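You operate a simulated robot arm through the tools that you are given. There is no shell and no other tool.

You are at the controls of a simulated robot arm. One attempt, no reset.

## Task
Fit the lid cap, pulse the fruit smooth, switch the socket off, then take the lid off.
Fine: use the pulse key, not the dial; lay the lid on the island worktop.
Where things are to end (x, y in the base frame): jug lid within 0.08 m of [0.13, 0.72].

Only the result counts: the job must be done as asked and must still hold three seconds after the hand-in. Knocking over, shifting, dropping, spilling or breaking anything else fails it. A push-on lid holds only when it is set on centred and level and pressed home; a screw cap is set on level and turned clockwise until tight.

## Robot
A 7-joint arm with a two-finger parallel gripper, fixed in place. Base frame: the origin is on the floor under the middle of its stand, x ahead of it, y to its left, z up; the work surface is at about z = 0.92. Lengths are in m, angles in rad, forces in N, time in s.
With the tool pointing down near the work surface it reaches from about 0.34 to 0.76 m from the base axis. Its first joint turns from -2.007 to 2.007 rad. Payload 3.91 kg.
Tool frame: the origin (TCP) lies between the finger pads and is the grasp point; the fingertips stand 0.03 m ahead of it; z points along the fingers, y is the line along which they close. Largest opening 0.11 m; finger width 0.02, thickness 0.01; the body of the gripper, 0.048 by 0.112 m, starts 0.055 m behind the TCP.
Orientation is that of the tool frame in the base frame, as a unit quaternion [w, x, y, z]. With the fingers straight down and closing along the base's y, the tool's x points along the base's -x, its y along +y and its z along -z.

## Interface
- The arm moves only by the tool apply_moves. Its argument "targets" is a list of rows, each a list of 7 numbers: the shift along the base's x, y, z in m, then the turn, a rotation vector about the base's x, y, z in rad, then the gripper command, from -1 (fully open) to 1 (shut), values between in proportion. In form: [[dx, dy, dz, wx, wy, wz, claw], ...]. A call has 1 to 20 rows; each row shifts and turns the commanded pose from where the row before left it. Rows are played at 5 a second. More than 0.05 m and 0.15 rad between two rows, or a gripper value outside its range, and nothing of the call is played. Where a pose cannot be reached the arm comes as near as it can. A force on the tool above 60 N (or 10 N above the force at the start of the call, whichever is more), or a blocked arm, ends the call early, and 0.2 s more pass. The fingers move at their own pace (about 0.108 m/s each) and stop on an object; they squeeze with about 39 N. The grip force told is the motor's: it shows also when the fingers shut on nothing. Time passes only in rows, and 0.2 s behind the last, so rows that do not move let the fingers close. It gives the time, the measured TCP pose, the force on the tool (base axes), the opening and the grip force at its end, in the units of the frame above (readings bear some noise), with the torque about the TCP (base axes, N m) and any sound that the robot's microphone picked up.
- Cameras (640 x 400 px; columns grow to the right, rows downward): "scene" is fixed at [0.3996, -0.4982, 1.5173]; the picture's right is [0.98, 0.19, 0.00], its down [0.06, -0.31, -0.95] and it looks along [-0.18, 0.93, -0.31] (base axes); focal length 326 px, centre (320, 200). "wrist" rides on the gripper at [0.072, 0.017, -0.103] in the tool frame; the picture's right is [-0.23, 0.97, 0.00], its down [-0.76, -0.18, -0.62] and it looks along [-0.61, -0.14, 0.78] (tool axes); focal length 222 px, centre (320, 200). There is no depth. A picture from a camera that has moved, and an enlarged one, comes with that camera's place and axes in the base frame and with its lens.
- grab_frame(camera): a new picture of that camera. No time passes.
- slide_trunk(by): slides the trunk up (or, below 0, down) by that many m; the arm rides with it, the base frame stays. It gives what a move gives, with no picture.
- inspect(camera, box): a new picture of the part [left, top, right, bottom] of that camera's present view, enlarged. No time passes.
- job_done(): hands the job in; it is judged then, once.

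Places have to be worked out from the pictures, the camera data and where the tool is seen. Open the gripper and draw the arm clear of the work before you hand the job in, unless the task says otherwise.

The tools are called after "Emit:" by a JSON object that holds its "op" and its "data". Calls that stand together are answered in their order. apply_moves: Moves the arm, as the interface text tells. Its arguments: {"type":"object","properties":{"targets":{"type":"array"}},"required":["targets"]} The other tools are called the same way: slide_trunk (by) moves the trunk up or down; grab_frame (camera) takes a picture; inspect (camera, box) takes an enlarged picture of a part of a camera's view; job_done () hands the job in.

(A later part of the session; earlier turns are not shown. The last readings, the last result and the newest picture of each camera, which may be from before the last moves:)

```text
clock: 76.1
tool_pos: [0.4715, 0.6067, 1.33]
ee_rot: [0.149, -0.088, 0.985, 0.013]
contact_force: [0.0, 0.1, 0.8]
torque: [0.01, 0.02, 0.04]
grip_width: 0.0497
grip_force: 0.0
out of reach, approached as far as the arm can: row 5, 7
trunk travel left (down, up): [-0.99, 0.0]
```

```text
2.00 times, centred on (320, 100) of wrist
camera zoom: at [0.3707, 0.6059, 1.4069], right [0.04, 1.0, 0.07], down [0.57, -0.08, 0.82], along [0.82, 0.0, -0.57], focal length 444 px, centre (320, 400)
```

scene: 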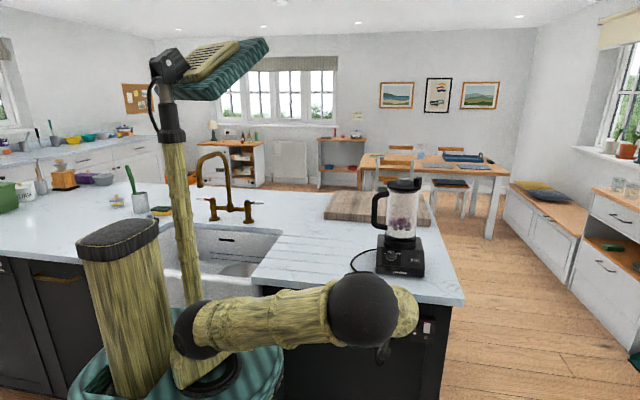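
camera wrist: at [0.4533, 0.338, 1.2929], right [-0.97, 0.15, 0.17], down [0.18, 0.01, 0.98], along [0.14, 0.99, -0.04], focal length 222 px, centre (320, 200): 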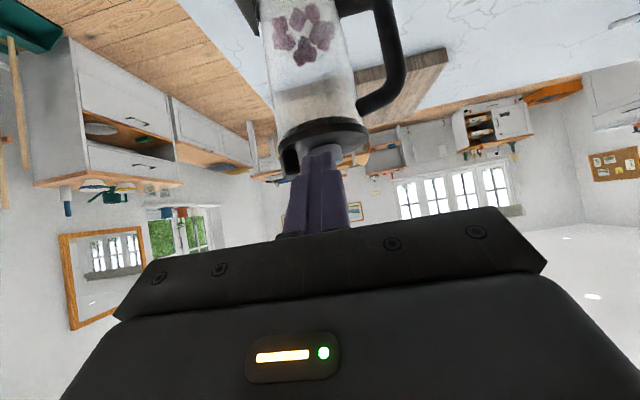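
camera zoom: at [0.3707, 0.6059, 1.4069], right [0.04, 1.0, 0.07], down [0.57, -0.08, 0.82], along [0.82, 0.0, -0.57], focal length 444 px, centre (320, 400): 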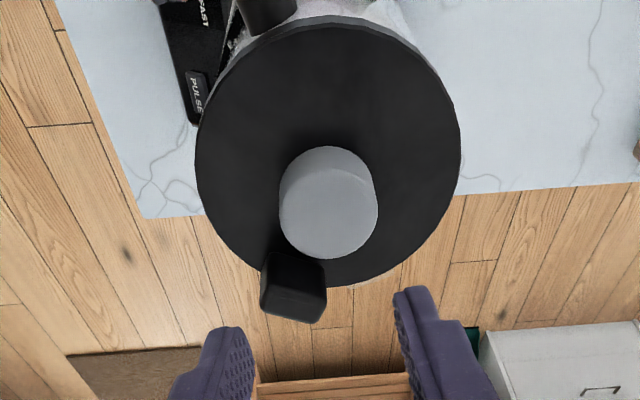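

The jug stays put. The plug, though, now sits about (+1.5, −1.8) mm off the hole centre, and it was probably off toward −y in both earlier presses too. I'll re-grip it, centre it precisely using both cameras, then press.

Emit:
{"op": "apply_moves", "data": {"targets": [[0, 0, -0.03, 0, 0, 0, 0.1], [0.005, 0.0086, 0, 0, 0, 0, 0.1], [0, 0, 0, 0, 0, 0, 0.1]]}}

Emit:
{"op": "inspect", "data": {"camera": "wrist", "box": [220, 20, 420, 220]}}

```text
clock: 76.9
tool_pos: [0.4732, 0.6102, 1.2994]
ee_rot: [0.149, -0.088, 0.985, 0.013]
contact_force: [0.2, -0.1, 0.7]
torque: [-0.01, -0.02, -0.01]
grip_width: 0.0493
grip_force: 0.0
out of reach, approached as far as the arm can: row 1, 2
trunk travel left (down, up): [-0.99, 0.0]
```

```text
2.00 times, centred on (320, 120) of wrist
camera zoom: at [0.3721, 0.6105, 1.3761], right [0.04, 1.0, 0.07], down [0.57, -0.08, 0.82], along [0.82, 0.0, -0.57], focal length 444 px, centre (320, 360)
```

zoom: 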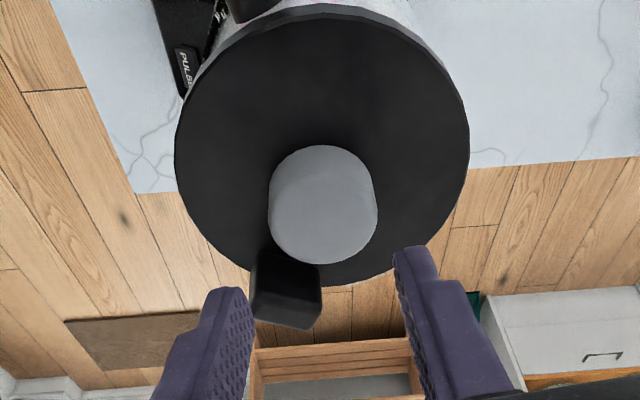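

Reach is limited at this yaw. I'll turn the tool back 0.72 rad, where reach was good, while staying above the cap and tab.

Emit:
{"op": "apply_moves", "data": {"targets": [[0, 0, 0, 0, 0, 0.144, 0.1], [0, 0, 0, 0, 0, 0.144, 0.1], [0, 0, 0, 0, 0, 0.144, 0.1], [0, 0, 0, 0, 0, 0.144, 0.1], [0, 0.0025, 0, 0, 0, 0.144, 0.1], [0.001, 0.0025, 0, 0, 0, 0, 0.1], [0, 0, 0, 0, 0, 0, 0.1]]}}

Emit:
{"op": "inspect", "data": {"camera": "wrist", "box": [240, 40, 400, 220]}}

```text
clock: 78.5
tool_pos: [0.4813, 0.6279, 1.2999]
ee_rot: [0.135, -0.429, 0.891, 0.065]
contact_force: [-0.7, 0.4, -0.2]
torque: [0.0, 0.01, 0.01]
grip_width: 0.0495
grip_force: 0.1
out of reach, approached as far as the arm can: row 1, 2, 3
trunk travel left (down, up): [-0.99, 0.0]
```

```text
2.22 times, centred on (320, 130) of wrist
camera zoom: at [0.4062, 0.5605, 1.3781], right [-0.63, 0.78, 0.07], down [0.48, 0.31, 0.82], along [0.61, 0.55, -0.57], focal length 494 px, centre (320, 356)
```

zoom: 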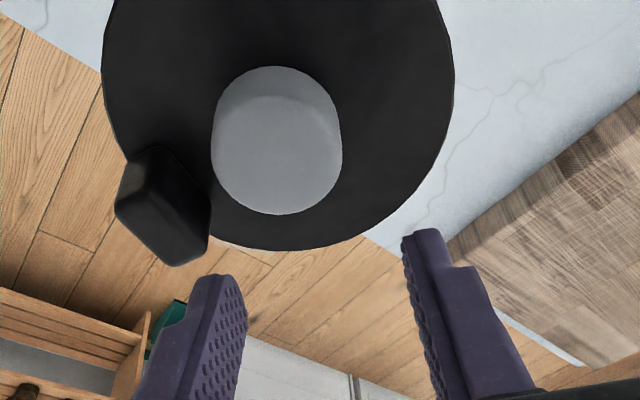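

The tool overshot outward because unreachable commands accumulated. The plug is at about (0.4787, 0.615) and the lid centre near (0.4785, 0.618), so the plug is ~2.5 mm off toward −y. I'll realign over the plug.

Emit:
{"op": "apply_moves", "data": {"targets": [[-0.003, -0.008, 0, 0, 0, 0, 0.12], [-0.0025, -0.0084, 0, 0, 0, 0, 0.12], [0, 0, -0.02, 0, 0, 0, 0.12], [0, 0, 0, 0, 0, 0, 0.12]]}}

Emit:
{"op": "inspect", "data": {"camera": "wrist", "box": [240, 60, 400, 220]}}

Emit:
{"op": "inspect", "data": {"camera": "scene", "box": [383, 165, 423, 200]}}

```text
clock: 79.5
tool_pos: [0.4841, 0.6268, 1.2812]
ee_rot: [0.133, -0.43, 0.891, 0.064]
contact_force: [-0.5, -0.6, 0.1]
torque: [0.04, 0.01, 0.0]
grip_width: 0.0483
grip_force: 0.0
out of reach, approached as far as the arm can: row 1, 2
trunk travel left (down, up): [-0.99, 0.0]
```

```text
2.50 times, centred on (320, 140) of wrist
camera zoom: at [0.4091, 0.5604, 1.3596], right [-0.63, 0.78, 0.07], down [0.48, 0.31, 0.82], along [0.62, 0.55, -0.57], focal length 555 px, centre (320, 350)
```

zoom: 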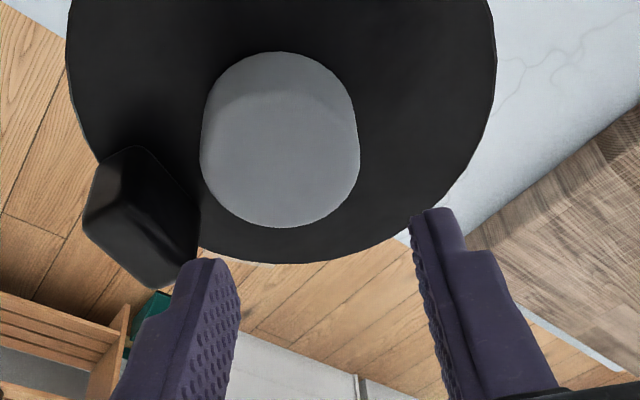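

```text
11.43 times, centred on (403, 182) of scene
camera zoom: at [0.3996, -0.4982, 1.5173], right [0.98, 0.19, 0.0], down [0.06, -0.31, -0.95], along [-0.18, 0.93, -0.31], focal length 3729 px, centre (-629, 400)
```

zoom: 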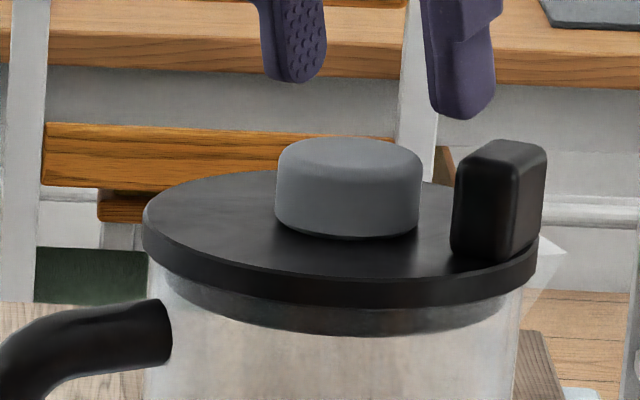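

Now the command and the measured pose agree. The plug is at about (0.480, 0.615); I'll shift over it and check.

Emit:
{"op": "apply_moves", "data": {"targets": [[-0.0035, -0.008, 0, 0, 0, 0, 0.12], [-0.0035, -0.0078, 0, 0, 0, 0, 0.12], [0, 0, 0, 0, 0, 0, 0.12]]}}

Emit:
{"op": "inspect", "data": {"camera": "wrist", "box": [240, 60, 400, 220]}}

```text
clock: 80.3
tool_pos: [0.4847, 0.6271, 1.2819]
ee_rot: [0.135, -0.429, 0.891, 0.064]
contact_force: [0.6, -0.4, 0.8]
torque: [0.03, -0.02, -0.02]
grip_width: 0.0486
grip_force: 0.1
out of reach, approached as far as the arm can: row 1, 2
trunk travel left (down, up): [-0.99, 0.0]
```

```text
2.50 times, centred on (320, 140) of wrist
camera zoom: at [0.4094, 0.5608, 1.3594], right [-0.63, 0.78, 0.07], down [0.48, 0.31, 0.82], along [0.62, 0.55, -0.57], focal length 555 px, centre (320, 350)
```

zoom: 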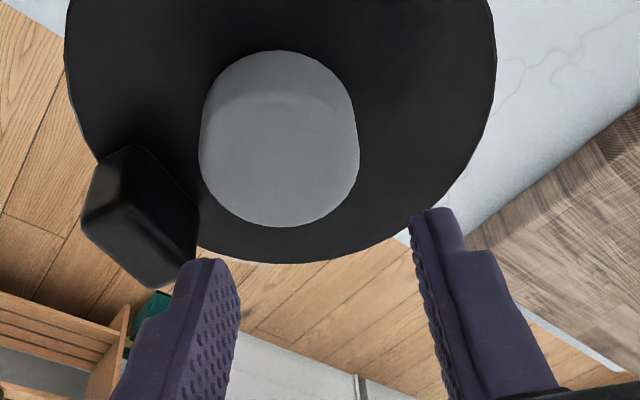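

The arm seems stuck near full stretch: small inward steps didn't move it. I'll try a larger step up and back to free it.

Emit:
{"op": "apply_moves", "data": {"targets": [[-0.02, -0.025, 0.03, 0, 0, 0, 0.12], [0, 0, 0, 0, 0, 0, 0.12]]}}

```text
clock: 80.9
tool_pos: [0.4792, 0.6259, 1.3162]
ee_rot: [0.134, -0.431, 0.89, 0.065]
contact_force: [0.0, 0.5, -0.8]
torque: [-0.01, 0.03, -0.02]
grip_width: 0.0485
grip_force: 0.1
out of reach, approached as far as the arm can: row 1
trunk travel left (down, up): [-0.99, 0.0]
```

Emit:
{"op": "apply_moves", "data": {"targets": [[-0.03, -0.038, 0, 0, 0, 0, 0.12], [-0.03, -0.038, 0, 0, 0, 0, 0.12], [0, 0, 0, 0, 0, 0, 0.12]]}}

Emit:
{"op": "grab_frame", "data": {"camera": "scene"}}

```text
clock: 81.7
tool_pos: [0.4758, 0.6265, 1.3224]
ee_rot: [0.134, -0.429, 0.891, 0.065]
contact_force: [0.7, 0.0, 0.1]
torque: [-0.02, 0.0, -0.01]
grip_width: 0.0483
grip_force: 0.0
out of reach, approached as far as the arm can: row 1, 2
trunk travel left (down, up): [-0.99, 0.0]
```

```text
taken
```

scene: 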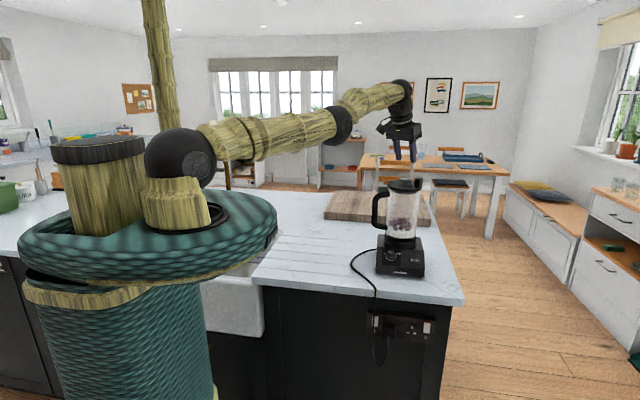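

The arm is stretched almost straight, so each inward step only bends the elbow a little. It's above everything here, so I'll repeat inward steps until it frees up.

Emit:
{"op": "apply_moves", "data": {"targets": [[-0.03, -0.038, 0, 0, 0, 0, 0.12], [-0.03, -0.038, 0, 0, 0, 0, 0.12], [-0.03, -0.038, 0, 0, 0, 0, 0.12], [-0.03, -0.038, 0, 0, 0, 0, 0.12]]}}

```text
clock: 82.7
tool_pos: [0.4657, 0.6302, 1.3404]
ee_rot: [0.134, -0.429, 0.891, 0.064]
contact_force: [0.5, -0.7, -0.1]
torque: [-0.01, 0.0, -0.01]
grip_width: 0.0481
grip_force: 0.1
out of reach, approached as far as the arm can: row 1, 2, 3, 4
trunk travel left (down, up): [-0.99, 0.0]
```

The elbow seems to have passed through straight and is bent the wrong way against its stop. First I'll re-sync the commanded pose with a tiny trunk move, then swing away from the jug sideways to have free space.

Emit:
{"op": "slide_trunk", "data": {"by": -0.005}}

Emit:
{"op": "grab_frame", "data": {"camera": "scene"}}

```text
clock: 83.2
tool_pos: [0.465, 0.6296, 1.3354]
ee_rot: [0.134, -0.429, 0.891, 0.064]
contact_force: [0.6, -0.6, -0.4]
torque: [-0.02, 0.01, -0.01]
grip_width: 0.0485
grip_force: 0.0
trunk travel left (down, up): [-0.985, 0.005]
```

```text
taken
```

scene: 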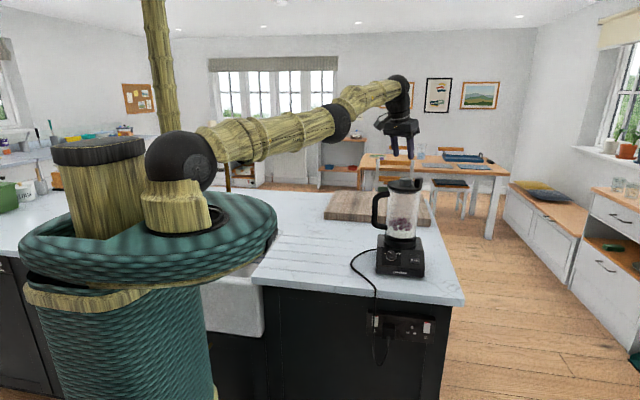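

The elbow is indeed on the wrong side. I'll swing counter-clockwise along the arc, clear of the jug.

Emit:
{"op": "apply_moves", "data": {"targets": [[-0.033, 0.0225, 0, 0, 0, 0, 0.12], [-0.035, 0.021, 0, 0, 0, 0, 0.12], [-0.0355, 0.0185, 0, 0, 0, 0, 0.12], [-0.037, 0.017, 0, 0, 0, 0, 0.12], [-0.0377, 0.015, 0, 0, 0, 0, 0.12]]}}

```text
clock: 84.4
tool_pos: [0.2828, 0.7165, 1.3322]
ee_rot: [0.134, -0.43, 0.891, 0.064]
contact_force: [-0.4, 0.2, 0.2]
torque: [-0.05, 0.0, 0.01]
grip_width: 0.0484
grip_force: 0.0
out of reach, approached as far as the arm can: row 3, 4
trunk travel left (down, up): [-0.985, 0.005]
```

Now in free space, I'll try moving inward.

Emit:
{"op": "apply_moves", "data": {"targets": [[-0.015, -0.04, -0.02, 0, 0, 0, 0.12], [-0.015, -0.04, -0.02, 0, 0, 0, 0.12], [-0.015, -0.04, -0.02, 0, 0, 0, 0.12]]}}

```text
clock: 85.2
tool_pos: [0.2758, 0.7199, 1.3006]
ee_rot: [0.132, -0.429, 0.892, 0.063]
contact_force: [0.3, -0.4, -0.9]
torque: [0.01, 0.0, -0.01]
grip_width: 0.0485
grip_force: 0.2
out of reach, approached as far as the arm can: row 1, 2, 3
trunk travel left (down, up): [-0.985, 0.005]
```

Still stuck. I'll re-sync, push outward to straighten the elbow fully, and then come in with a rotation of the tool to bias the bend.

Emit:
{"op": "slide_trunk", "data": {"by": -0.005}}

Emit:
{"op": "apply_moves", "data": {"targets": [[0.015, 0.04, 0.01, 0, 0, 0, 0.12], [0.015, 0.04, 0, 0, 0, 0, 0.12], [0.015, 0.04, 0, 0, 0, 0, 0.12], [0, 0, 0, 0, 0, 0, 0.12]]}}

Emit:
{"op": "grab_frame", "data": {"camera": "scene"}}

```text
clock: 85.8
tool_pos: [0.2751, 0.718, 1.2981]
ee_rot: [0.133, -0.43, 0.891, 0.064]
contact_force: [0.4, 0.5, 0.3]
torque: [-0.02, -0.01, -0.06]
grip_width: 0.0484
grip_force: 0.1
trunk travel left (down, up): [-0.98, 0.01]
```

```text
clock: 86.8
tool_pos: [0.2816, 0.7172, 1.2917]
ee_rot: [0.133, -0.429, 0.891, 0.065]
contact_force: [-0.8, -0.3, -0.2]
torque: [-0.02, -0.01, 0.01]
grip_width: 0.0484
grip_force: 0.1
out of reach, approached as far as the arm can: row 1, 2, 3
trunk travel left (down, up): [-0.98, 0.01]
```

```text
taken
```

scene: 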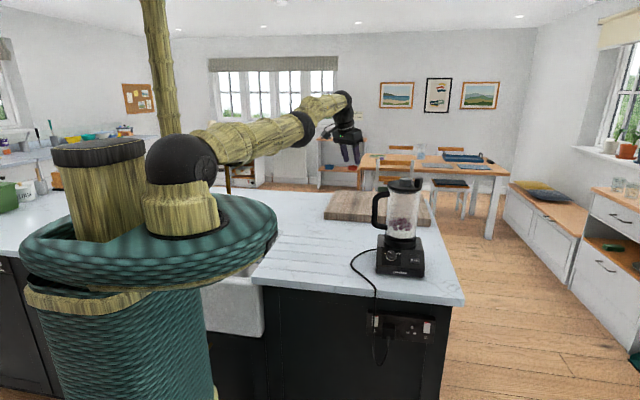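

The outward push only straightened it. Moving downward from here should bend the elbow to its normal side, and the worktop below is clear, so I'll lower in free space.

Emit:
{"op": "slide_trunk", "data": {"by": 0.005}}

Emit:
{"op": "apply_moves", "data": {"targets": [[0, 0, -0.04, 0, 0, 0, 0.12], [0, 0, -0.04, 0, 0, 0, 0.12], [0, 0, -0.04, 0, 0, 0, 0.12], [0, 0, -0.03, 0, 0, 0, 0.12], [0, 0, 0, 0, 0, 0, 0.12]]}}

Emit:
{"op": "grab_frame", "data": {"camera": "scene"}}

```text
clock: 87.3
tool_pos: [0.2835, 0.7185, 1.2958]
ee_rot: [0.133, -0.43, 0.891, 0.064]
contact_force: [0.1, -0.7, -0.5]
torque: [0.01, 0.01, 0.01]
grip_width: 0.0485
grip_force: 0.0
trunk travel left (down, up): [-0.985, 0.005]
```

```text
clock: 88.5
tool_pos: [0.2838, 0.7211, 1.1476]
ee_rot: [0.133, -0.429, 0.891, 0.065]
contact_force: [-0.4, 0.2, 0.9]
torque: [-0.02, -0.02, -0.02]
grip_width: 0.0486
grip_force: 0.1
out of reach, approached as far as the arm can: row 1
trunk travel left (down, up): [-0.985, 0.005]
```

```text
taken
```

scene: 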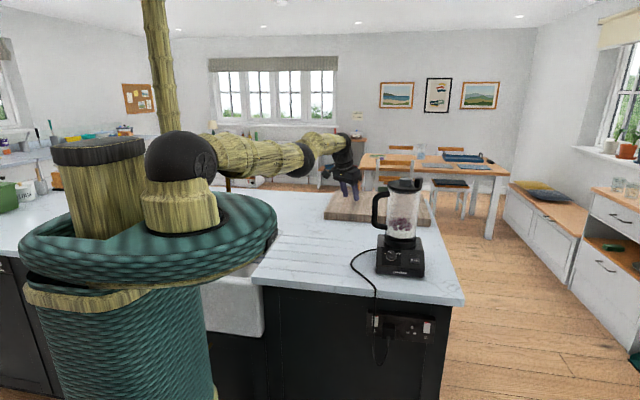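

Now I'll try inward from here.

Emit:
{"op": "apply_moves", "data": {"targets": [[-0.01, -0.025, 0, 0, 0, 0, 0.12], [-0.01, -0.03, 0, 0, 0, 0, 0.12], [-0.01, -0.03, 0, 0, 0, 0, 0.12], [0, 0, 0, 0, 0, 0, 0.12]]}}

```text
clock: 89.5
tool_pos: [0.2839, 0.7215, 1.1486]
ee_rot: [0.133, -0.43, 0.891, 0.064]
contact_force: [0.7, -0.2, -0.7]
torque: [0.01, 0.01, 0.01]
grip_width: 0.0485
grip_force: 0.1
out of reach, approached as far as the arm can: row 1, 2, 3
trunk travel left (down, up): [-0.985, 0.005]
```

The elbow has swung out sideways rather than up, and a wrist joint is probably at its stop. I'll turn the tool's yaw to line up with the arm's current azimuth and try inward again.

Emit:
{"op": "slide_trunk", "data": {"by": -0.005}}

Emit:
{"op": "apply_moves", "data": {"targets": [[0, 0, 0, 0, 0, 0.145, 0.12], [0, 0, 0, 0, 0, 0.145, 0.12], [-0.01, -0.03, 0, 0, 0, 0, 0.12], [-0.01, -0.03, 0, 0, 0, 0, 0.12]]}}

```text
clock: 90.0
tool_pos: [0.2849, 0.7221, 1.1416]
ee_rot: [0.133, -0.43, 0.891, 0.064]
contact_force: [-0.8, -0.9, -0.7]
torque: [-0.04, 0.02, 0.04]
grip_width: 0.0487
grip_force: 0.1
trunk travel left (down, up): [-0.98, 0.01]
```

```text
clock: 91.0
tool_pos: [0.2842, 0.7242, 1.1391]
ee_rot: [0.121, -0.554, 0.819, 0.083]
contact_force: [0.1, -0.8, 0.6]
torque: [0.0, 0.02, 0.0]
grip_width: 0.0484
grip_force: 0.1
out of reach, approached as far as the arm can: row 2, 3, 4
trunk travel left (down, up): [-0.98, 0.01]
```

Emit:
{"op": "inspect", "data": {"camera": "scene", "box": [130, 100, 400, 240]}}

Emit:
{"op": "grab_frame", "data": {"camera": "wrist"}}

```text
2.37 times, centred on (265, 170) of scene
camera zoom: at [0.3996, -0.4982, 1.5173], right [0.98, 0.19, 0.0], down [0.06, -0.31, -0.95], along [-0.18, 0.93, -0.31], focal length 773 px, centre (450, 271)
```

zoom: 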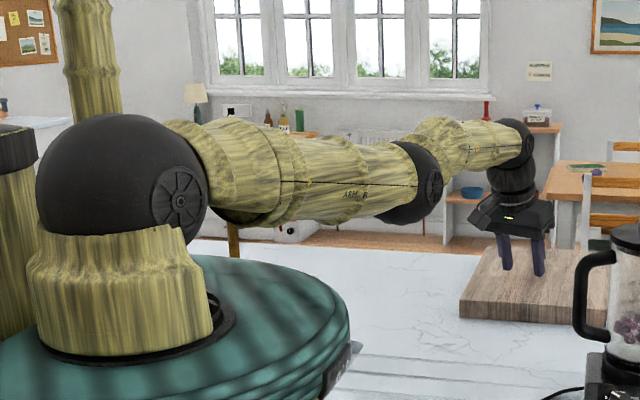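

```text
taken
camera wrist: at [0.2312, 0.6393, 1.2163], right [-0.82, 0.56, 0.07], down [0.37, 0.44, 0.82], along [0.43, 0.7, -0.57], focal length 222 px, centre (320, 200)
```

wrist: 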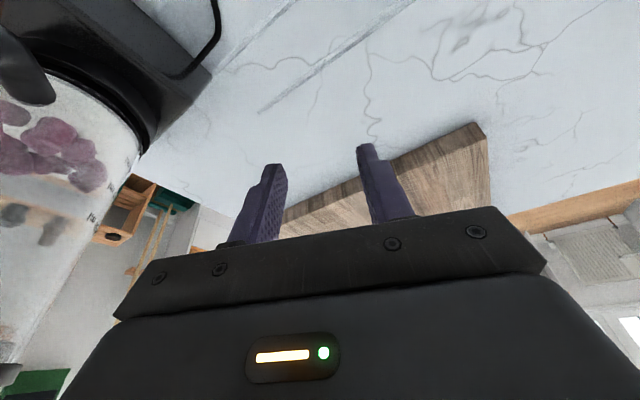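

The elbow is slightly below the shoulder–wrist line. I'll straighten fully outward, then move down along the reach limit so it folds to the upper side, and then come inward.

Emit:
{"op": "slide_trunk", "data": {"by": 0.01}}

Emit:
{"op": "apply_moves", "data": {"targets": [[0.014, 0.036, 0, 0, 0, 0, 0.12], [0.014, 0.036, 0, 0, 0, 0, 0.12], [0.004, 0.01, -0.045, 0, 0, 0, 0.12], [0.004, 0.01, -0.045, 0, 0, 0, 0.12], [0, 0, -0.045, 0, 0, 0, 0.12]]}}

Emit:
{"op": "inspect", "data": {"camera": "scene", "box": [130, 100, 400, 240]}}

```text
clock: 91.6
tool_pos: [0.2851, 0.7258, 1.1476]
ee_rot: [0.121, -0.554, 0.819, 0.083]
contact_force: [-0.1, 0.1, -0.4]
torque: [-0.01, 0.03, -0.02]
grip_width: 0.0482
grip_force: 0.1
trunk travel left (down, up): [-0.99, 0.0]
```

```text
clock: 92.8
tool_pos: [0.2851, 0.708, 1.0367]
ee_rot: [0.123, -0.554, 0.819, 0.083]
contact_force: [-0.2, 0.1, -0.3]
torque: [-0.01, -0.01, -0.01]
grip_width: 0.0482
grip_force: 0.0
out of reach, approached as far as the arm can: row 1, 2, 3, 4, 5
trunk travel left (down, up): [-0.99, 0.0]
```

```text
2.37 times, centred on (265, 170) of scene
camera zoom: at [0.3996, -0.4982, 1.5173], right [0.98, 0.19, 0.0], down [0.06, -0.31, -0.95], along [-0.18, 0.93, -0.31], focal length 773 px, centre (450, 271)
```

zoom: 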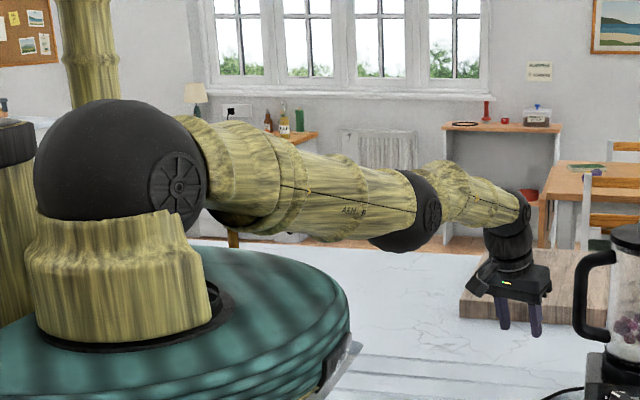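

Emit:
{"op": "slide_trunk", "data": {"by": -0.005}}

Emit:
{"op": "apply_moves", "data": {"targets": [[-0.015, -0.037, -0.01, 0, 0, 0, 0.12], [-0.015, -0.037, -0.01, 0, 0, 0, 0.12]]}}

```text
clock: 93.4
tool_pos: [0.285, 0.707, 1.0317]
ee_rot: [0.123, -0.554, 0.819, 0.082]
contact_force: [0.8, 0.4, 0.4]
torque: [0.02, 0.01, -0.02]
grip_width: 0.0486
grip_force: 0.1
trunk travel left (down, up): [-0.985, 0.005]
```

```text
clock: 94.2
tool_pos: [0.2851, 0.7197, 1.0416]
ee_rot: [0.149, -0.549, 0.816, 0.102]
contact_force: [-0.3, 0.4, 0.2]
torque: [0.0, 0.01, 0.01]
grip_width: 0.0485
grip_force: 0.0
out of reach, approached as far as the arm can: row 1, 2
trunk travel left (down, up): [-0.985, 0.005]
stopped in row 2: the arm was blocked; the commanded pose is now the measured one
```

The arm reports it was blocked mid-change (perhaps while re-folding), and the command is now re-synced. I'll look at the arm, then try a small inward step.

Emit:
{"op": "inspect", "data": {"camera": "scene", "box": [130, 100, 400, 240]}}

Emit:
{"op": "apply_moves", "data": {"targets": [[-0.005, -0.015, 0, 0, 0, 0, 0.12], [0, 0, 0, 0, 0, 0, 0.12]]}}

Emit:
{"op": "inspect", "data": {"camera": "scene", "box": [130, 100, 400, 240]}}

```text
2.37 times, centred on (265, 170) of scene
camera zoom: at [0.3996, -0.4982, 1.5173], right [0.98, 0.19, 0.0], down [0.06, -0.31, -0.95], along [-0.18, 0.93, -0.31], focal length 773 px, centre (450, 271)
```

zoom: 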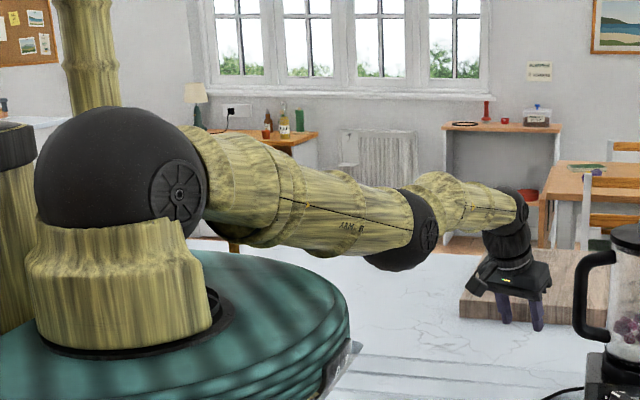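

```text
clock: 94.8
tool_pos: [0.2851, 0.7198, 1.0419]
ee_rot: [0.148, -0.548, 0.817, 0.101]
contact_force: [-0.1, -0.2, 0.3]
torque: [0.02, -0.01, -0.02]
grip_width: 0.0482
grip_force: 0.0
out of reach, approached as far as the arm can: row 1
trunk travel left (down, up): [-0.985, 0.005]
```

```text
2.37 times, centred on (265, 170) of scene
camera zoom: at [0.3996, -0.4982, 1.5173], right [0.98, 0.19, 0.0], down [0.06, -0.31, -0.95], along [-0.18, 0.93, -0.31], focal length 773 px, centre (450, 271)
```

zoom: 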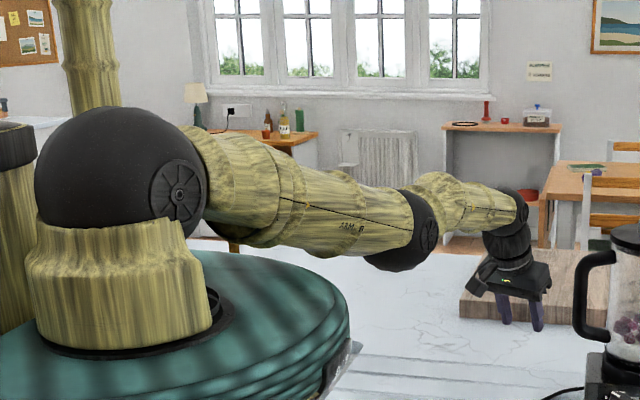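

It looks as if the wrist pitch is at its stop with the elbow low. Pitching the tool outward should release it, so I'll tilt it 0.6 rad further out here in free space, rising slightly.

Emit:
{"op": "apply_moves", "data": {"targets": [[0, 0, 0.01, 0.12, -0.048, 0, 0.12], [0, 0, 0.01, 0.12, -0.048, 0, 0.12], [0, 0, 0.01, 0.12, -0.048, 0, 0.12], [0, 0, 0.01, 0.12, -0.048, 0, 0.12], [0, 0, 0.01, 0.12, -0.048, 0, 0.12], [0, 0, 0, 0, 0, 0, 0.12]]}}

Emit:
{"op": "inspect", "data": {"camera": "scene", "box": [130, 100, 400, 240]}}

```text
clock: 96.4
tool_pos: [0.2914, 0.8302, 1.136]
ee_rot: [0.421, -0.482, 0.706, 0.303]
contact_force: [-0.2, 0.0, 0.7]
torque: [-0.02, -0.03, 0.02]
grip_width: 0.0484
grip_force: 0.2
out of reach, approached as far as the arm can: row 1, 2, 3, 4, 5
trunk travel left (down, up): [-0.985, 0.005]
stopped in row 6: the arm was blocked; the commanded pose is now the measured one
```

```text
2.37 times, centred on (265, 170) of scene
camera zoom: at [0.3996, -0.4982, 1.5173], right [0.98, 0.19, 0.0], down [0.06, -0.31, -0.95], along [-0.18, 0.93, -0.31], focal length 773 px, centre (450, 271)
```

zoom: 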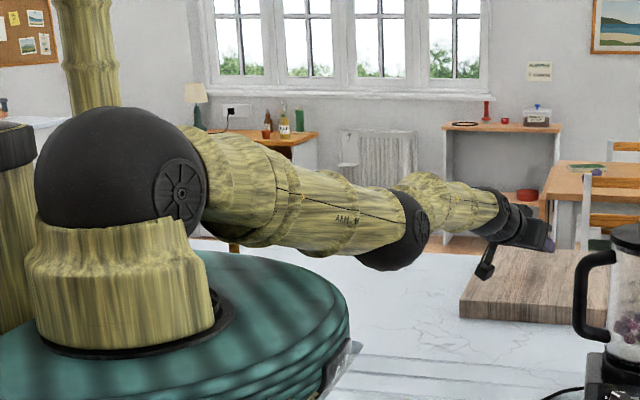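

The tool has pitched out and the TCP moved outward. Now I'll try inward with the wrist freed.

Emit:
{"op": "apply_moves", "data": {"targets": [[-0.012, -0.035, 0, 0, 0, 0, 0.12], [-0.012, -0.035, 0, 0, 0, 0, 0.12], [0, 0, 0, 0, 0, 0, 0.12]]}}

Emit:
{"op": "inspect", "data": {"camera": "scene", "box": [130, 60, 400, 240]}}

```text
clock: 97.2
tool_pos: [0.2742, 0.7624, 1.1289]
ee_rot: [0.418, -0.481, 0.708, 0.303]
contact_force: [1.9, 0.7, -0.4]
torque: [0.0, -0.02, 0.07]
grip_width: 0.0485
grip_force: 0.0
out of reach, approached as far as the arm can: row 1
trunk travel left (down, up): [-0.985, 0.005]
```

```text
2.22 times, centred on (265, 150) of scene
camera zoom: at [0.3996, -0.4982, 1.5173], right [0.98, 0.19, 0.0], down [0.06, -0.31, -0.95], along [-0.18, 0.93, -0.31], focal length 725 px, centre (442, 311)
```

zoom: 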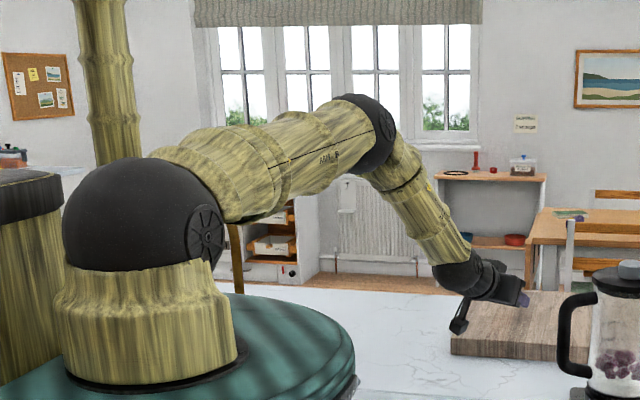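

The elbow has folded back to its normal side. I'll re-pitch the tool to about 0.4 rad (a bit more reach margin than before) while retracting to a comfortable spot, and raise the trunk fully.

Emit:
{"op": "slide_trunk", "data": {"by": 0.005}}

Emit:
{"op": "apply_moves", "data": {"targets": [[-0.004, -0.027, 0.03, -0.1265, 0.0552, 0, 0.12], [-0.004, -0.027, 0.037, -0.1265, 0.0552, 0, 0.12], [-0.004, -0.027, 0.037, -0.1265, 0.0552, 0, 0.12], [-0.004, -0.027, 0.037, -0.1265, 0.0552, 0, 0.12], [-0.004, -0.027, 0.037, -0.1265, 0.0552, 0, 0.12], [-0.004, -0.027, 0.03, 0, 0, 0, 0.12], [0, 0, 0, 0, 0, -0.125, 0.12], [0, 0, 0, 0, 0, -0.125, 0.12], [0, 0, 0, 0, 0, 0, 0.12]]}}

Emit:
{"op": "grab_frame", "data": {"camera": "scene"}}

```text
clock: 97.7
tool_pos: [0.2682, 0.7594, 1.1348]
ee_rot: [0.418, -0.484, 0.706, 0.303]
contact_force: [-0.5, -0.9, 0.2]
torque: [-0.01, -0.01, -0.03]
grip_width: 0.048
grip_force: 0.0
trunk travel left (down, up): [-0.99, 0.0]
```

```text
clock: 99.7
tool_pos: [0.2432, 0.5973, 1.3444]
ee_rot: [0.163, -0.438, 0.877, 0.111]
contact_force: [0.2, -0.5, -1.7]
torque: [0.01, -0.01, 0.02]
grip_width: 0.0483
grip_force: 0.1
trunk travel left (down, up): [-0.99, 0.0]
```

```text
taken
```

scene: 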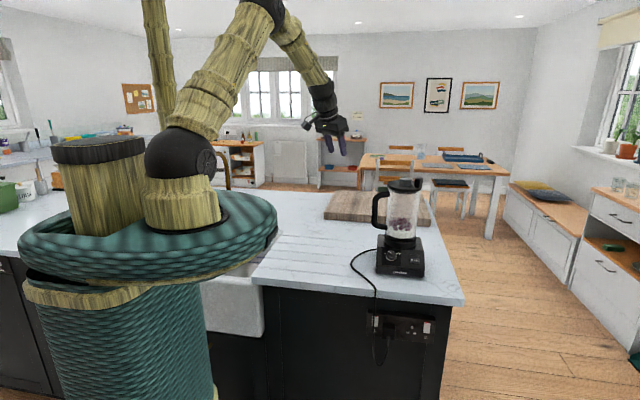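

The fold is good, but the closing axis is rolled about 3°. I'll correct that so the plug stays level, then move over the jug.

Emit:
{"op": "apply_moves", "data": {"targets": [[0, 0, 0, -0.0316, -0.0411, -0.0215, 0.1], [0.044, 0.002, -0.004, 0, 0, 0, 0.1], [0.045, 0.002, -0.004, 0, 0, 0, 0.1], [0.045, 0.003, -0.004, 0, 0, 0, 0.1], [0.045, 0.003, -0.004, 0, 0, 0, 0.1], [0.04, 0.003, -0.004, 0, 0, 0, 0.1], [0, 0, 0, 0, 0, 0, 0.1]]}}

Emit:
{"op": "inspect", "data": {"camera": "wrist", "box": [220, 20, 420, 220]}}

Emit:
{"op": "inspect", "data": {"camera": "scene", "box": [383, 165, 423, 200]}}

```text
clock: 101.3
tool_pos: [0.4609, 0.6112, 1.3247]
ee_rot: [0.176, -0.433, 0.88, 0.087]
contact_force: [-0.9, -0.8, 0.3]
torque: [-0.05, -0.01, 0.0]
grip_width: 0.0496
grip_force: 0.1
trunk travel left (down, up): [-0.99, 0.0]
```

```text
2.00 times, centred on (320, 120) of wrist
camera zoom: at [0.3831, 0.5363, 1.3923], right [-0.64, 0.76, 0.09], down [0.42, 0.26, 0.87], along [0.64, 0.6, -0.49], focal length 444 px, centre (320, 360)
```

zoom: 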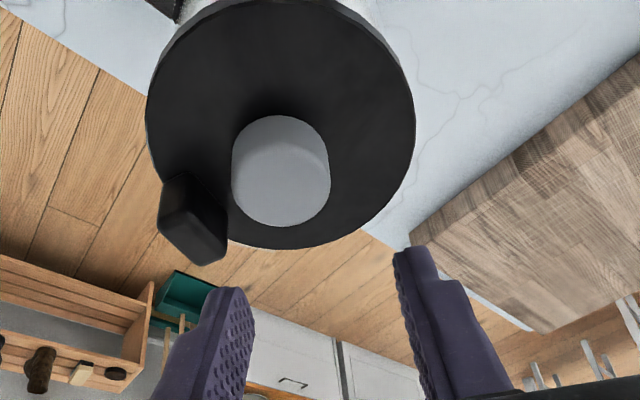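

```text
11.43 times, centred on (403, 182) of scene
camera zoom: at [0.3996, -0.4982, 1.5173], right [0.98, 0.19, 0.0], down [0.06, -0.31, -0.95], along [-0.18, 0.93, -0.31], focal length 3729 px, centre (-629, 400)
```

zoom: 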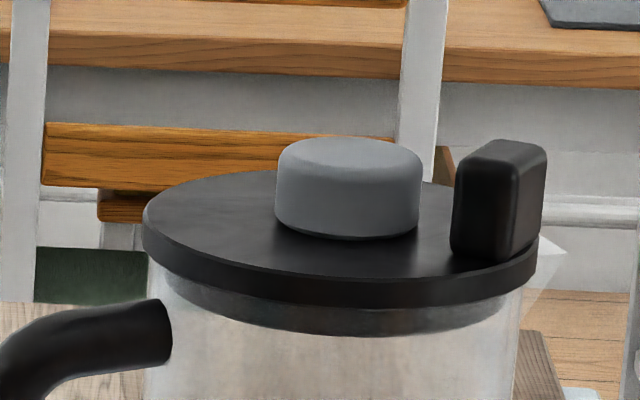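

The gripper is level now. The plug sits about 1.5 mm too far to +x in the hole. I'll line up over it and come down to grip height.

Emit:
{"op": "apply_moves", "data": {"targets": [[0.015, -0.001, 0, 0, 0, 0, 0.1], [0, 0, -0.03, 0, 0, 0, 0.1], [0, 0, 0, 0, 0, 0, 0.1]]}}

Emit:
{"op": "inspect", "data": {"camera": "wrist", "box": [240, 60, 400, 220]}}

Emit:
{"op": "inspect", "data": {"camera": "scene", "box": [383, 165, 423, 200]}}

```text
clock: 102.1
tool_pos: [0.4786, 0.6084, 1.2937]
ee_rot: [0.175, -0.433, 0.88, 0.087]
contact_force: [-0.2, -0.5, 0.1]
torque: [0.01, -0.02, -0.03]
grip_width: 0.0496
grip_force: 0.0
trunk travel left (down, up): [-0.99, 0.0]
```

```text
2.50 times, centred on (320, 140) of wrist
camera zoom: at [0.3992, 0.5351, 1.362], right [-0.64, 0.76, 0.09], down [0.42, 0.26, 0.87], along [0.64, 0.6, -0.49], focal length 555 px, centre (320, 350)
```

zoom: 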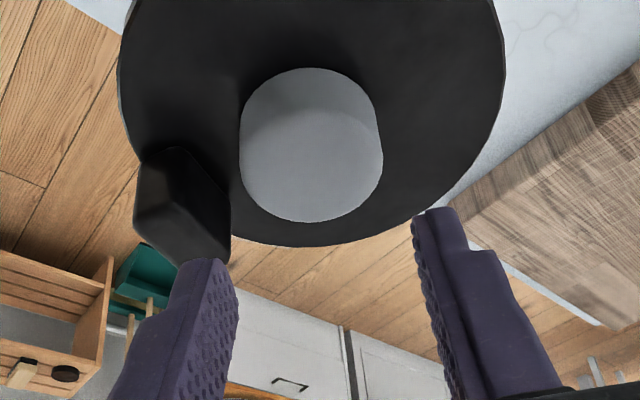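

```text
11.43 times, centred on (403, 182) of scene
camera zoom: at [0.3996, -0.4982, 1.5173], right [0.98, 0.19, 0.0], down [0.06, -0.31, -0.95], along [-0.18, 0.93, -0.31], focal length 3729 px, centre (-629, 400)
```

zoom: 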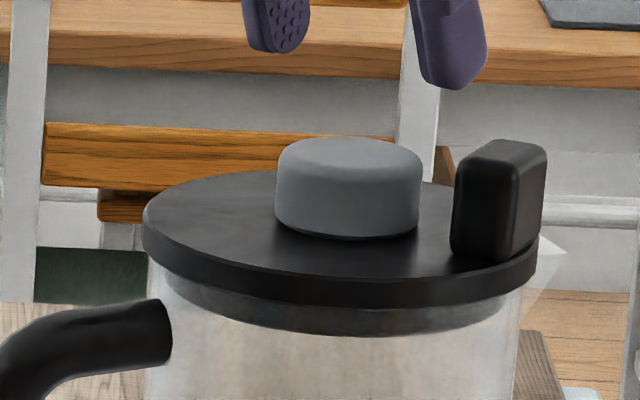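

The plug is nearly centred between the fingers. I'll narrow the opening to 45 mm to clear the tab, shift 1.3 mm, and lower.

Emit:
{"op": "apply_moves", "data": {"targets": [[-0.001, 0.0008, 0, 0, 0, 0, 0.182], [0, 0, -0.015, 0, 0, 0, 0.182], [0, 0, -0.008, 0, 0, 0, 0.182], [0, 0, 0, 0, 0, 0, 0.182]]}}

Emit:
{"op": "inspect", "data": {"camera": "wrist", "box": [240, 60, 400, 220]}}

Emit:
{"op": "inspect", "data": {"camera": "scene", "box": [383, 165, 423, 200]}}

```text
clock: 103.1
tool_pos: [0.4766, 0.609, 1.2702]
ee_rot: [0.176, -0.433, 0.88, 0.087]
contact_force: [0.1, 0.2, 0.9]
torque: [-0.01, 0.01, 0.03]
grip_width: 0.0451
grip_force: 0.0
trunk travel left (down, up): [-0.99, 0.0]
```

```text
2.50 times, centred on (320, 140) of wrist
camera zoom: at [0.3984, 0.5364, 1.3386], right [-0.64, 0.76, 0.09], down [0.42, 0.26, 0.87], along [0.64, 0.6, -0.49], focal length 555 px, centre (320, 350)
```

zoom: 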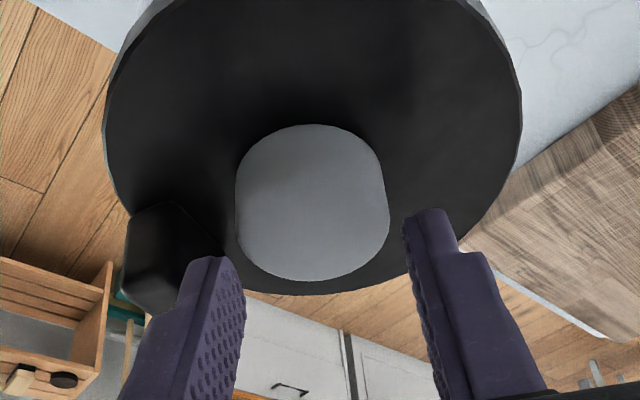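

```text
11.43 times, centred on (403, 182) of scene
camera zoom: at [0.3996, -0.4982, 1.5173], right [0.98, 0.19, 0.0], down [0.06, -0.31, -0.95], along [-0.18, 0.93, -0.31], focal length 3729 px, centre (-629, 400)
```

zoom: 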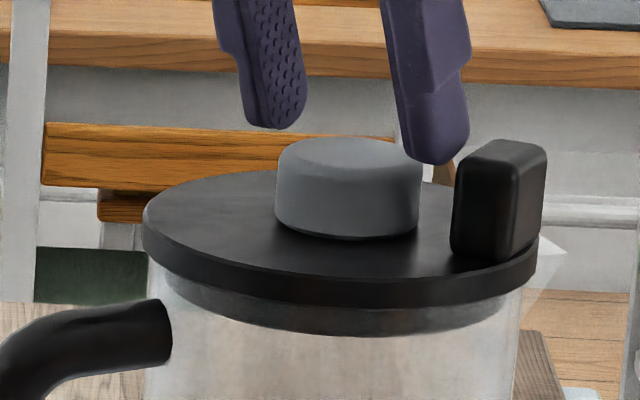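

There's adequate clearance by calculation, about 4 mm to the tab. I'll lower the last 12 mm gently and close.

Emit:
{"op": "apply_moves", "data": {"targets": [[0, 0, -0.006, 0, 0, 0, 0.182], [0, 0, -0.006, 0, 0, 0, 0.182], [0, 0, 0, 0, 0, 0, 0.182]]}}

Emit:
{"op": "inspect", "data": {"camera": "scene", "box": [383, 165, 423, 200]}}

Emit:
{"op": "inspect", "data": {"camera": "wrist", "box": [240, 60, 400, 220]}}

```text
clock: 103.9
tool_pos: [0.4765, 0.6098, 1.2579]
ee_rot: [0.176, -0.434, 0.879, 0.087]
contact_force: [0.2, 0.6, 0.3]
torque: [0.04, -0.02, -0.01]
grip_width: 0.045
grip_force: 0.1
trunk travel left (down, up): [-0.99, 0.0]
```

```text
11.43 times, centred on (403, 182) of scene
camera zoom: at [0.3996, -0.4982, 1.5173], right [0.98, 0.19, 0.0], down [0.06, -0.31, -0.95], along [-0.18, 0.93, -0.31], focal length 3729 px, centre (-629, 400)
```

zoom: 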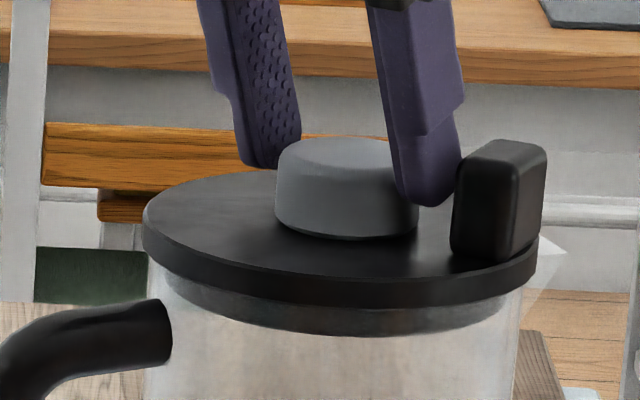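

```text
2.50 times, centred on (320, 140) of wrist
camera zoom: at [0.3976, 0.5363, 1.3262], right [-0.64, 0.76, 0.09], down [0.42, 0.26, 0.87], along [0.64, 0.6, -0.49], focal length 555 px, centre (320, 350)
```

zoom: 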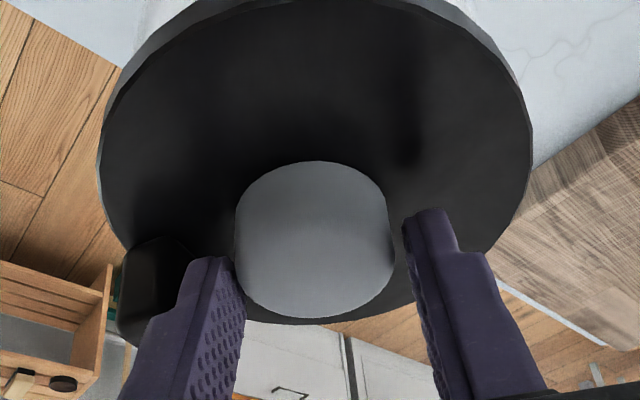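

Clear on both sides. I'll close on the plug, lift it 14 mm, and measure its offset from the hole.

Emit:
{"op": "apply_moves", "data": {"targets": [[0, 0, 0, 0, 0, 0, 0.25], [0, 0, 0, 0, 0, 0, 0.3], [0, 0, 0, 0, 0, 0, 1], [0, 0, 0, 0, 0, 0, 1], [0, 0, 0.007, 0, 0, 0, 1], [0, 0, 0.007, 0, 0, 0, 1], [0, 0, 0, 0, 0, 0, 1]]}}

Emit:
{"op": "inspect", "data": {"camera": "scene", "box": [388, 168, 420, 192]}}

Emit:
{"op": "inspect", "data": {"camera": "wrist", "box": [260, 90, 380, 200]}}

```text
clock: 105.5
tool_pos: [0.4774, 0.6103, 1.2743]
ee_rot: [0.176, -0.433, 0.88, 0.086]
contact_force: [-0.3, -0.3, -0.3]
torque: [-0.02, 0.0, -0.03]
grip_width: 0.0372
grip_force: 39.2
trunk travel left (down, up): [-0.99, 0.0]
```

```text
16.00 times, centred on (404, 180) of scene
camera zoom: at [0.3996, -0.4982, 1.5173], right [0.98, 0.19, 0.0], down [0.06, -0.31, -0.95], along [-0.18, 0.93, -0.31], focal length 5220 px, centre (-1024, 520)
```

zoom: 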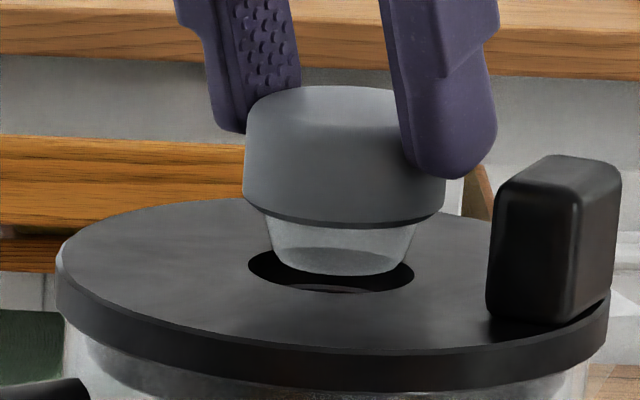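

```text
3.64 times, centred on (320, 145) of wrist
camera zoom: at [0.3982, 0.5363, 1.3406], right [-0.64, 0.76, 0.09], down [0.42, 0.26, 0.87], along [0.64, 0.6, -0.49], focal length 808 px, centre (320, 400)
```

zoom: 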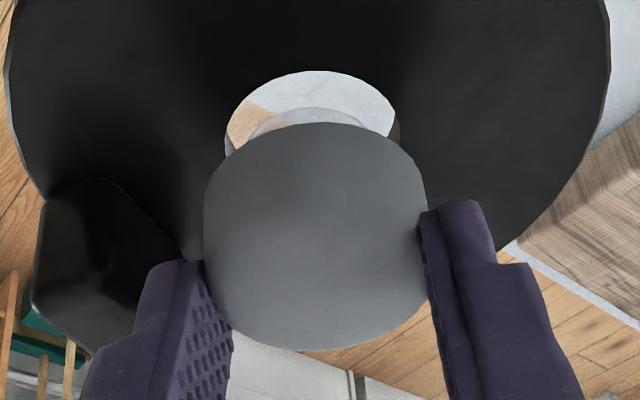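

Both cameras agree now: the plug is off the hole centre by (+1.7, −1.7) mm. I'll shift it (−1.7, +1.7) mm and verify while it's still raised.

Emit:
{"op": "apply_moves", "data": {"targets": [[-0.0017, 0.0017, 0, 0, 0, 0, 1], [0, 0, 0, 0, 0, 0, 1]]}}

Emit:
{"op": "inspect", "data": {"camera": "scene", "box": [388, 168, 420, 192]}}

Emit:
{"op": "inspect", "data": {"camera": "wrist", "box": [260, 90, 380, 200]}}

```text
clock: 106.1
tool_pos: [0.475, 0.6109, 1.2718]
ee_rot: [0.175, -0.433, 0.88, 0.087]
contact_force: [0.6, -0.5, 0.1]
torque: [-0.01, -0.01, 0.0]
grip_width: 0.0385
grip_force: 39.3
trunk travel left (down, up): [-0.99, 0.0]
```

```text
16.00 times, centred on (404, 180) of scene
camera zoom: at [0.3996, -0.4982, 1.5173], right [0.98, 0.19, 0.0], down [0.06, -0.31, -0.95], along [-0.18, 0.93, -0.31], focal length 5220 px, centre (-1024, 520)
```

zoom: 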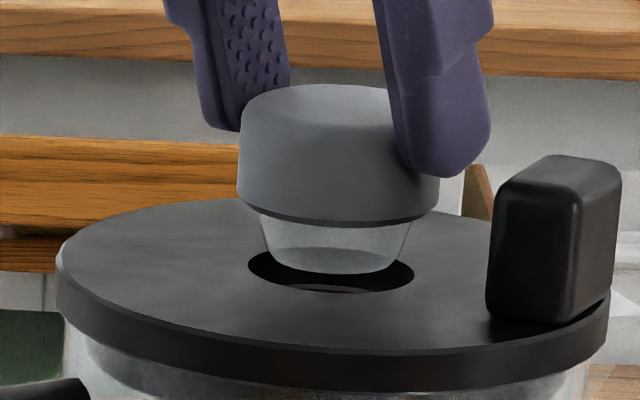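

```text
3.64 times, centred on (320, 145) of wrist
camera zoom: at [0.3964, 0.5376, 1.3407], right [-0.64, 0.76, 0.09], down [0.42, 0.26, 0.87], along [0.64, 0.6, -0.49], focal length 808 px, centre (320, 400)
```

zoom: 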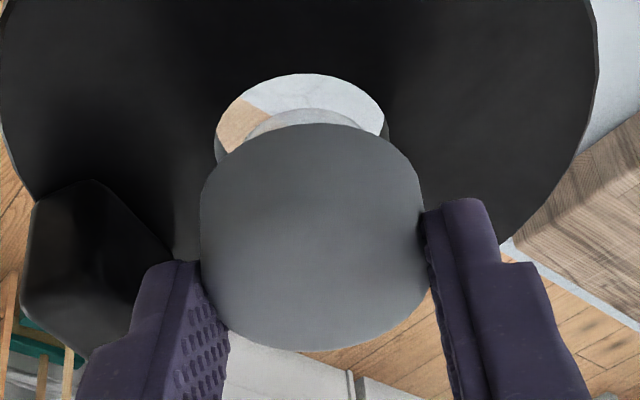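

It's improved but still off by about (+0.7, −1.0) mm. One more small correction.

Emit:
{"op": "apply_moves", "data": {"targets": [[-0.0007, 0.001, 0, 0, 0, 0, 1], [0, 0, 0, 0, 0, 0, 1]]}}

Emit:
{"op": "inspect", "data": {"camera": "scene", "box": [394, 174, 414, 190]}}

Emit:
{"op": "inspect", "data": {"camera": "wrist", "box": [285, 95, 365, 185]}}

```text
clock: 106.7
tool_pos: [0.4748, 0.6126, 1.2719]
ee_rot: [0.176, -0.434, 0.88, 0.087]
contact_force: [-0.7, 0.6, -0.1]
torque: [0.0, -0.03, 0.0]
grip_width: 0.0386
grip_force: 38.9
trunk travel left (down, up): [-0.99, 0.0]
```

```text
16.00 times, centred on (404, 182) of scene
camera zoom: at [0.3996, -0.4982, 1.5173], right [0.98, 0.19, 0.0], down [0.06, -0.31, -0.95], along [-0.18, 0.93, -0.31], focal length 5220 px, centre (-1024, 488)
```

zoom: 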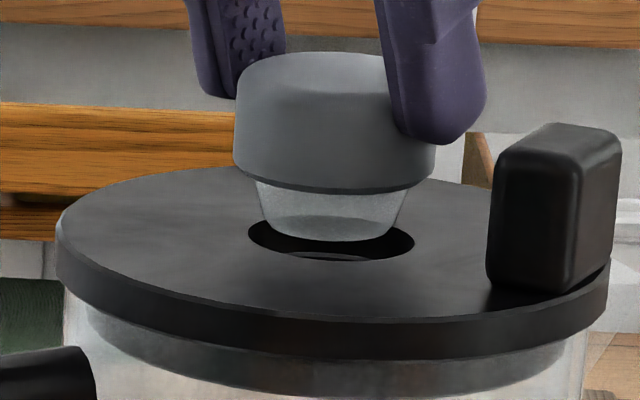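

```text
4.44 times, centred on (325, 140) of wrist
camera zoom: at [0.3957, 0.5387, 1.3405], right [-0.64, 0.76, 0.09], down [0.42, 0.26, 0.87], along [0.64, 0.6, -0.49], focal length 987 px, centre (298, 467)
```

zoom: 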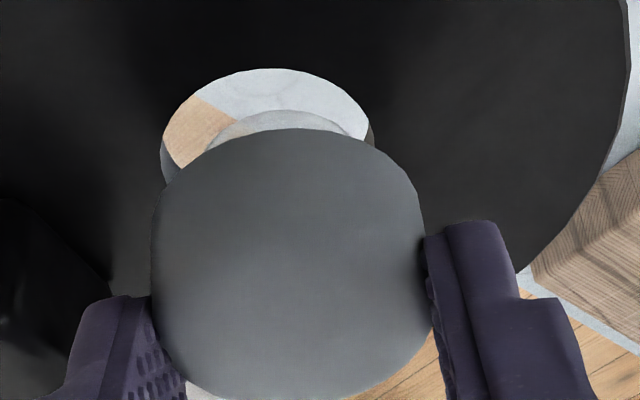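

Centred now to within about 0.3 mm in both views. I'll lower straight down and press gently, listening for a click.

Emit:
{"op": "apply_moves", "data": {"targets": [[0, 0, -0.005, 0, 0, 0, 1], [0, 0, -0.005, 0, 0, 0, 1], [0, 0, -0.004, 0, 0, 0, 1], [0, 0, -0.001, 0, 0, 0, 1], [0, 0, 0, 0, 0, 0, 1]]}}

Emit:
{"op": "inspect", "data": {"camera": "scene", "box": [394, 174, 414, 190]}}

```text
clock: 107.9
tool_pos: [0.4744, 0.6126, 1.2586]
ee_rot: [0.177, -0.433, 0.88, 0.087]
contact_force: [1.3, -0.2, 6.0]
torque: [0.02, -0.06, -0.06]
grip_width: 0.0382
grip_force: 39.3
trunk travel left (down, up): [-0.99, 0.0]
```

```text
16.00 times, centred on (404, 182) of scene
camera zoom: at [0.3996, -0.4982, 1.5173], right [0.98, 0.19, 0.0], down [0.06, -0.31, -0.95], along [-0.18, 0.93, -0.31], focal length 5220 px, centre (-1024, 488)
```

zoom: 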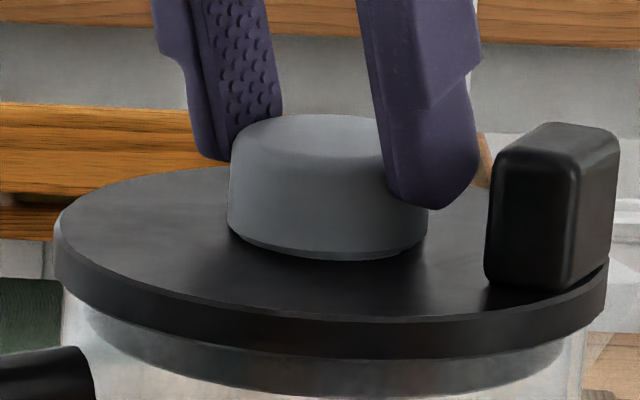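

Contact at 6 N and level. I'll press further with slight +x compensation.

Emit:
{"op": "apply_moves", "data": {"targets": [[0.0004, 0.0001, -0.002, 0, 0, 0, 1], [0.0004, 0.0001, -0.002, 0, 0, 0, 1], [0, 0, 0, 0, 0, 0, 1]]}}

Emit:
{"op": "inspect", "data": {"camera": "scene", "box": [394, 174, 414, 190]}}

```text
clock: 108.7
tool_pos: [0.4739, 0.6121, 1.258]
ee_rot: [0.179, -0.433, 0.879, 0.088]
contact_force: [0.0, 0.8, 21.8]
torque: [0.14, 0.17, -0.03]
grip_width: 0.037
grip_force: 38.6
trunk travel left (down, up): [-0.99, 0.0]
```

```text
16.00 times, centred on (404, 182) of scene
camera zoom: at [0.3996, -0.4982, 1.5173], right [0.98, 0.19, 0.0], down [0.06, -0.31, -0.95], along [-0.18, 0.93, -0.31], focal length 5220 px, centre (-1024, 488)
```

zoom: 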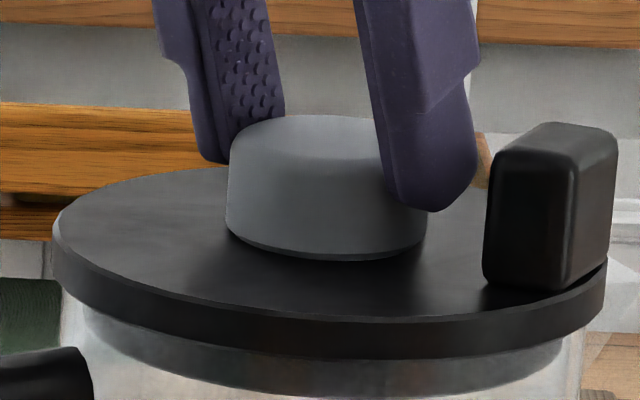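

22 N with no side force and no click yet. The plug may be tilted a degree or two in the grip, so I'll ease off, release it so it can sit flat, and then press on its top with closed fingers.

Emit:
{"op": "apply_moves", "data": {"targets": [[-0.0008, -0.0002, 0.003, 0, 0, 0, 1], [0, 0, 0.0015, 0, 0, 0, 1], [0, 0, 0, 0, 0, 0, 1]]}}

```text
clock: 109.5
tool_pos: [0.4738, 0.6116, 1.2583]
ee_rot: [0.175, -0.434, 0.879, 0.087]
contact_force: [2.1, 2.6, 11.9]
torque: [0.41, -0.15, -0.03]
grip_width: 0.0369
grip_force: 39.0
trunk travel left (down, up): [-0.99, 0.0]
```

Emit:
{"op": "apply_moves", "data": {"targets": [[0.0005, 0.0005, 0.0015, 0, 0, 0, 1], [0, 0, 0, 0, 0, 0, 1]]}}

```text
clock: 110.1
tool_pos: [0.4744, 0.6115, 1.2587]
ee_rot: [0.175, -0.434, 0.88, 0.086]
contact_force: [-0.3, -0.9, 1.8]
torque: [0.04, 0.04, 0.02]
grip_width: 0.037
grip_force: 38.9
trunk travel left (down, up): [-0.99, 0.0]
```

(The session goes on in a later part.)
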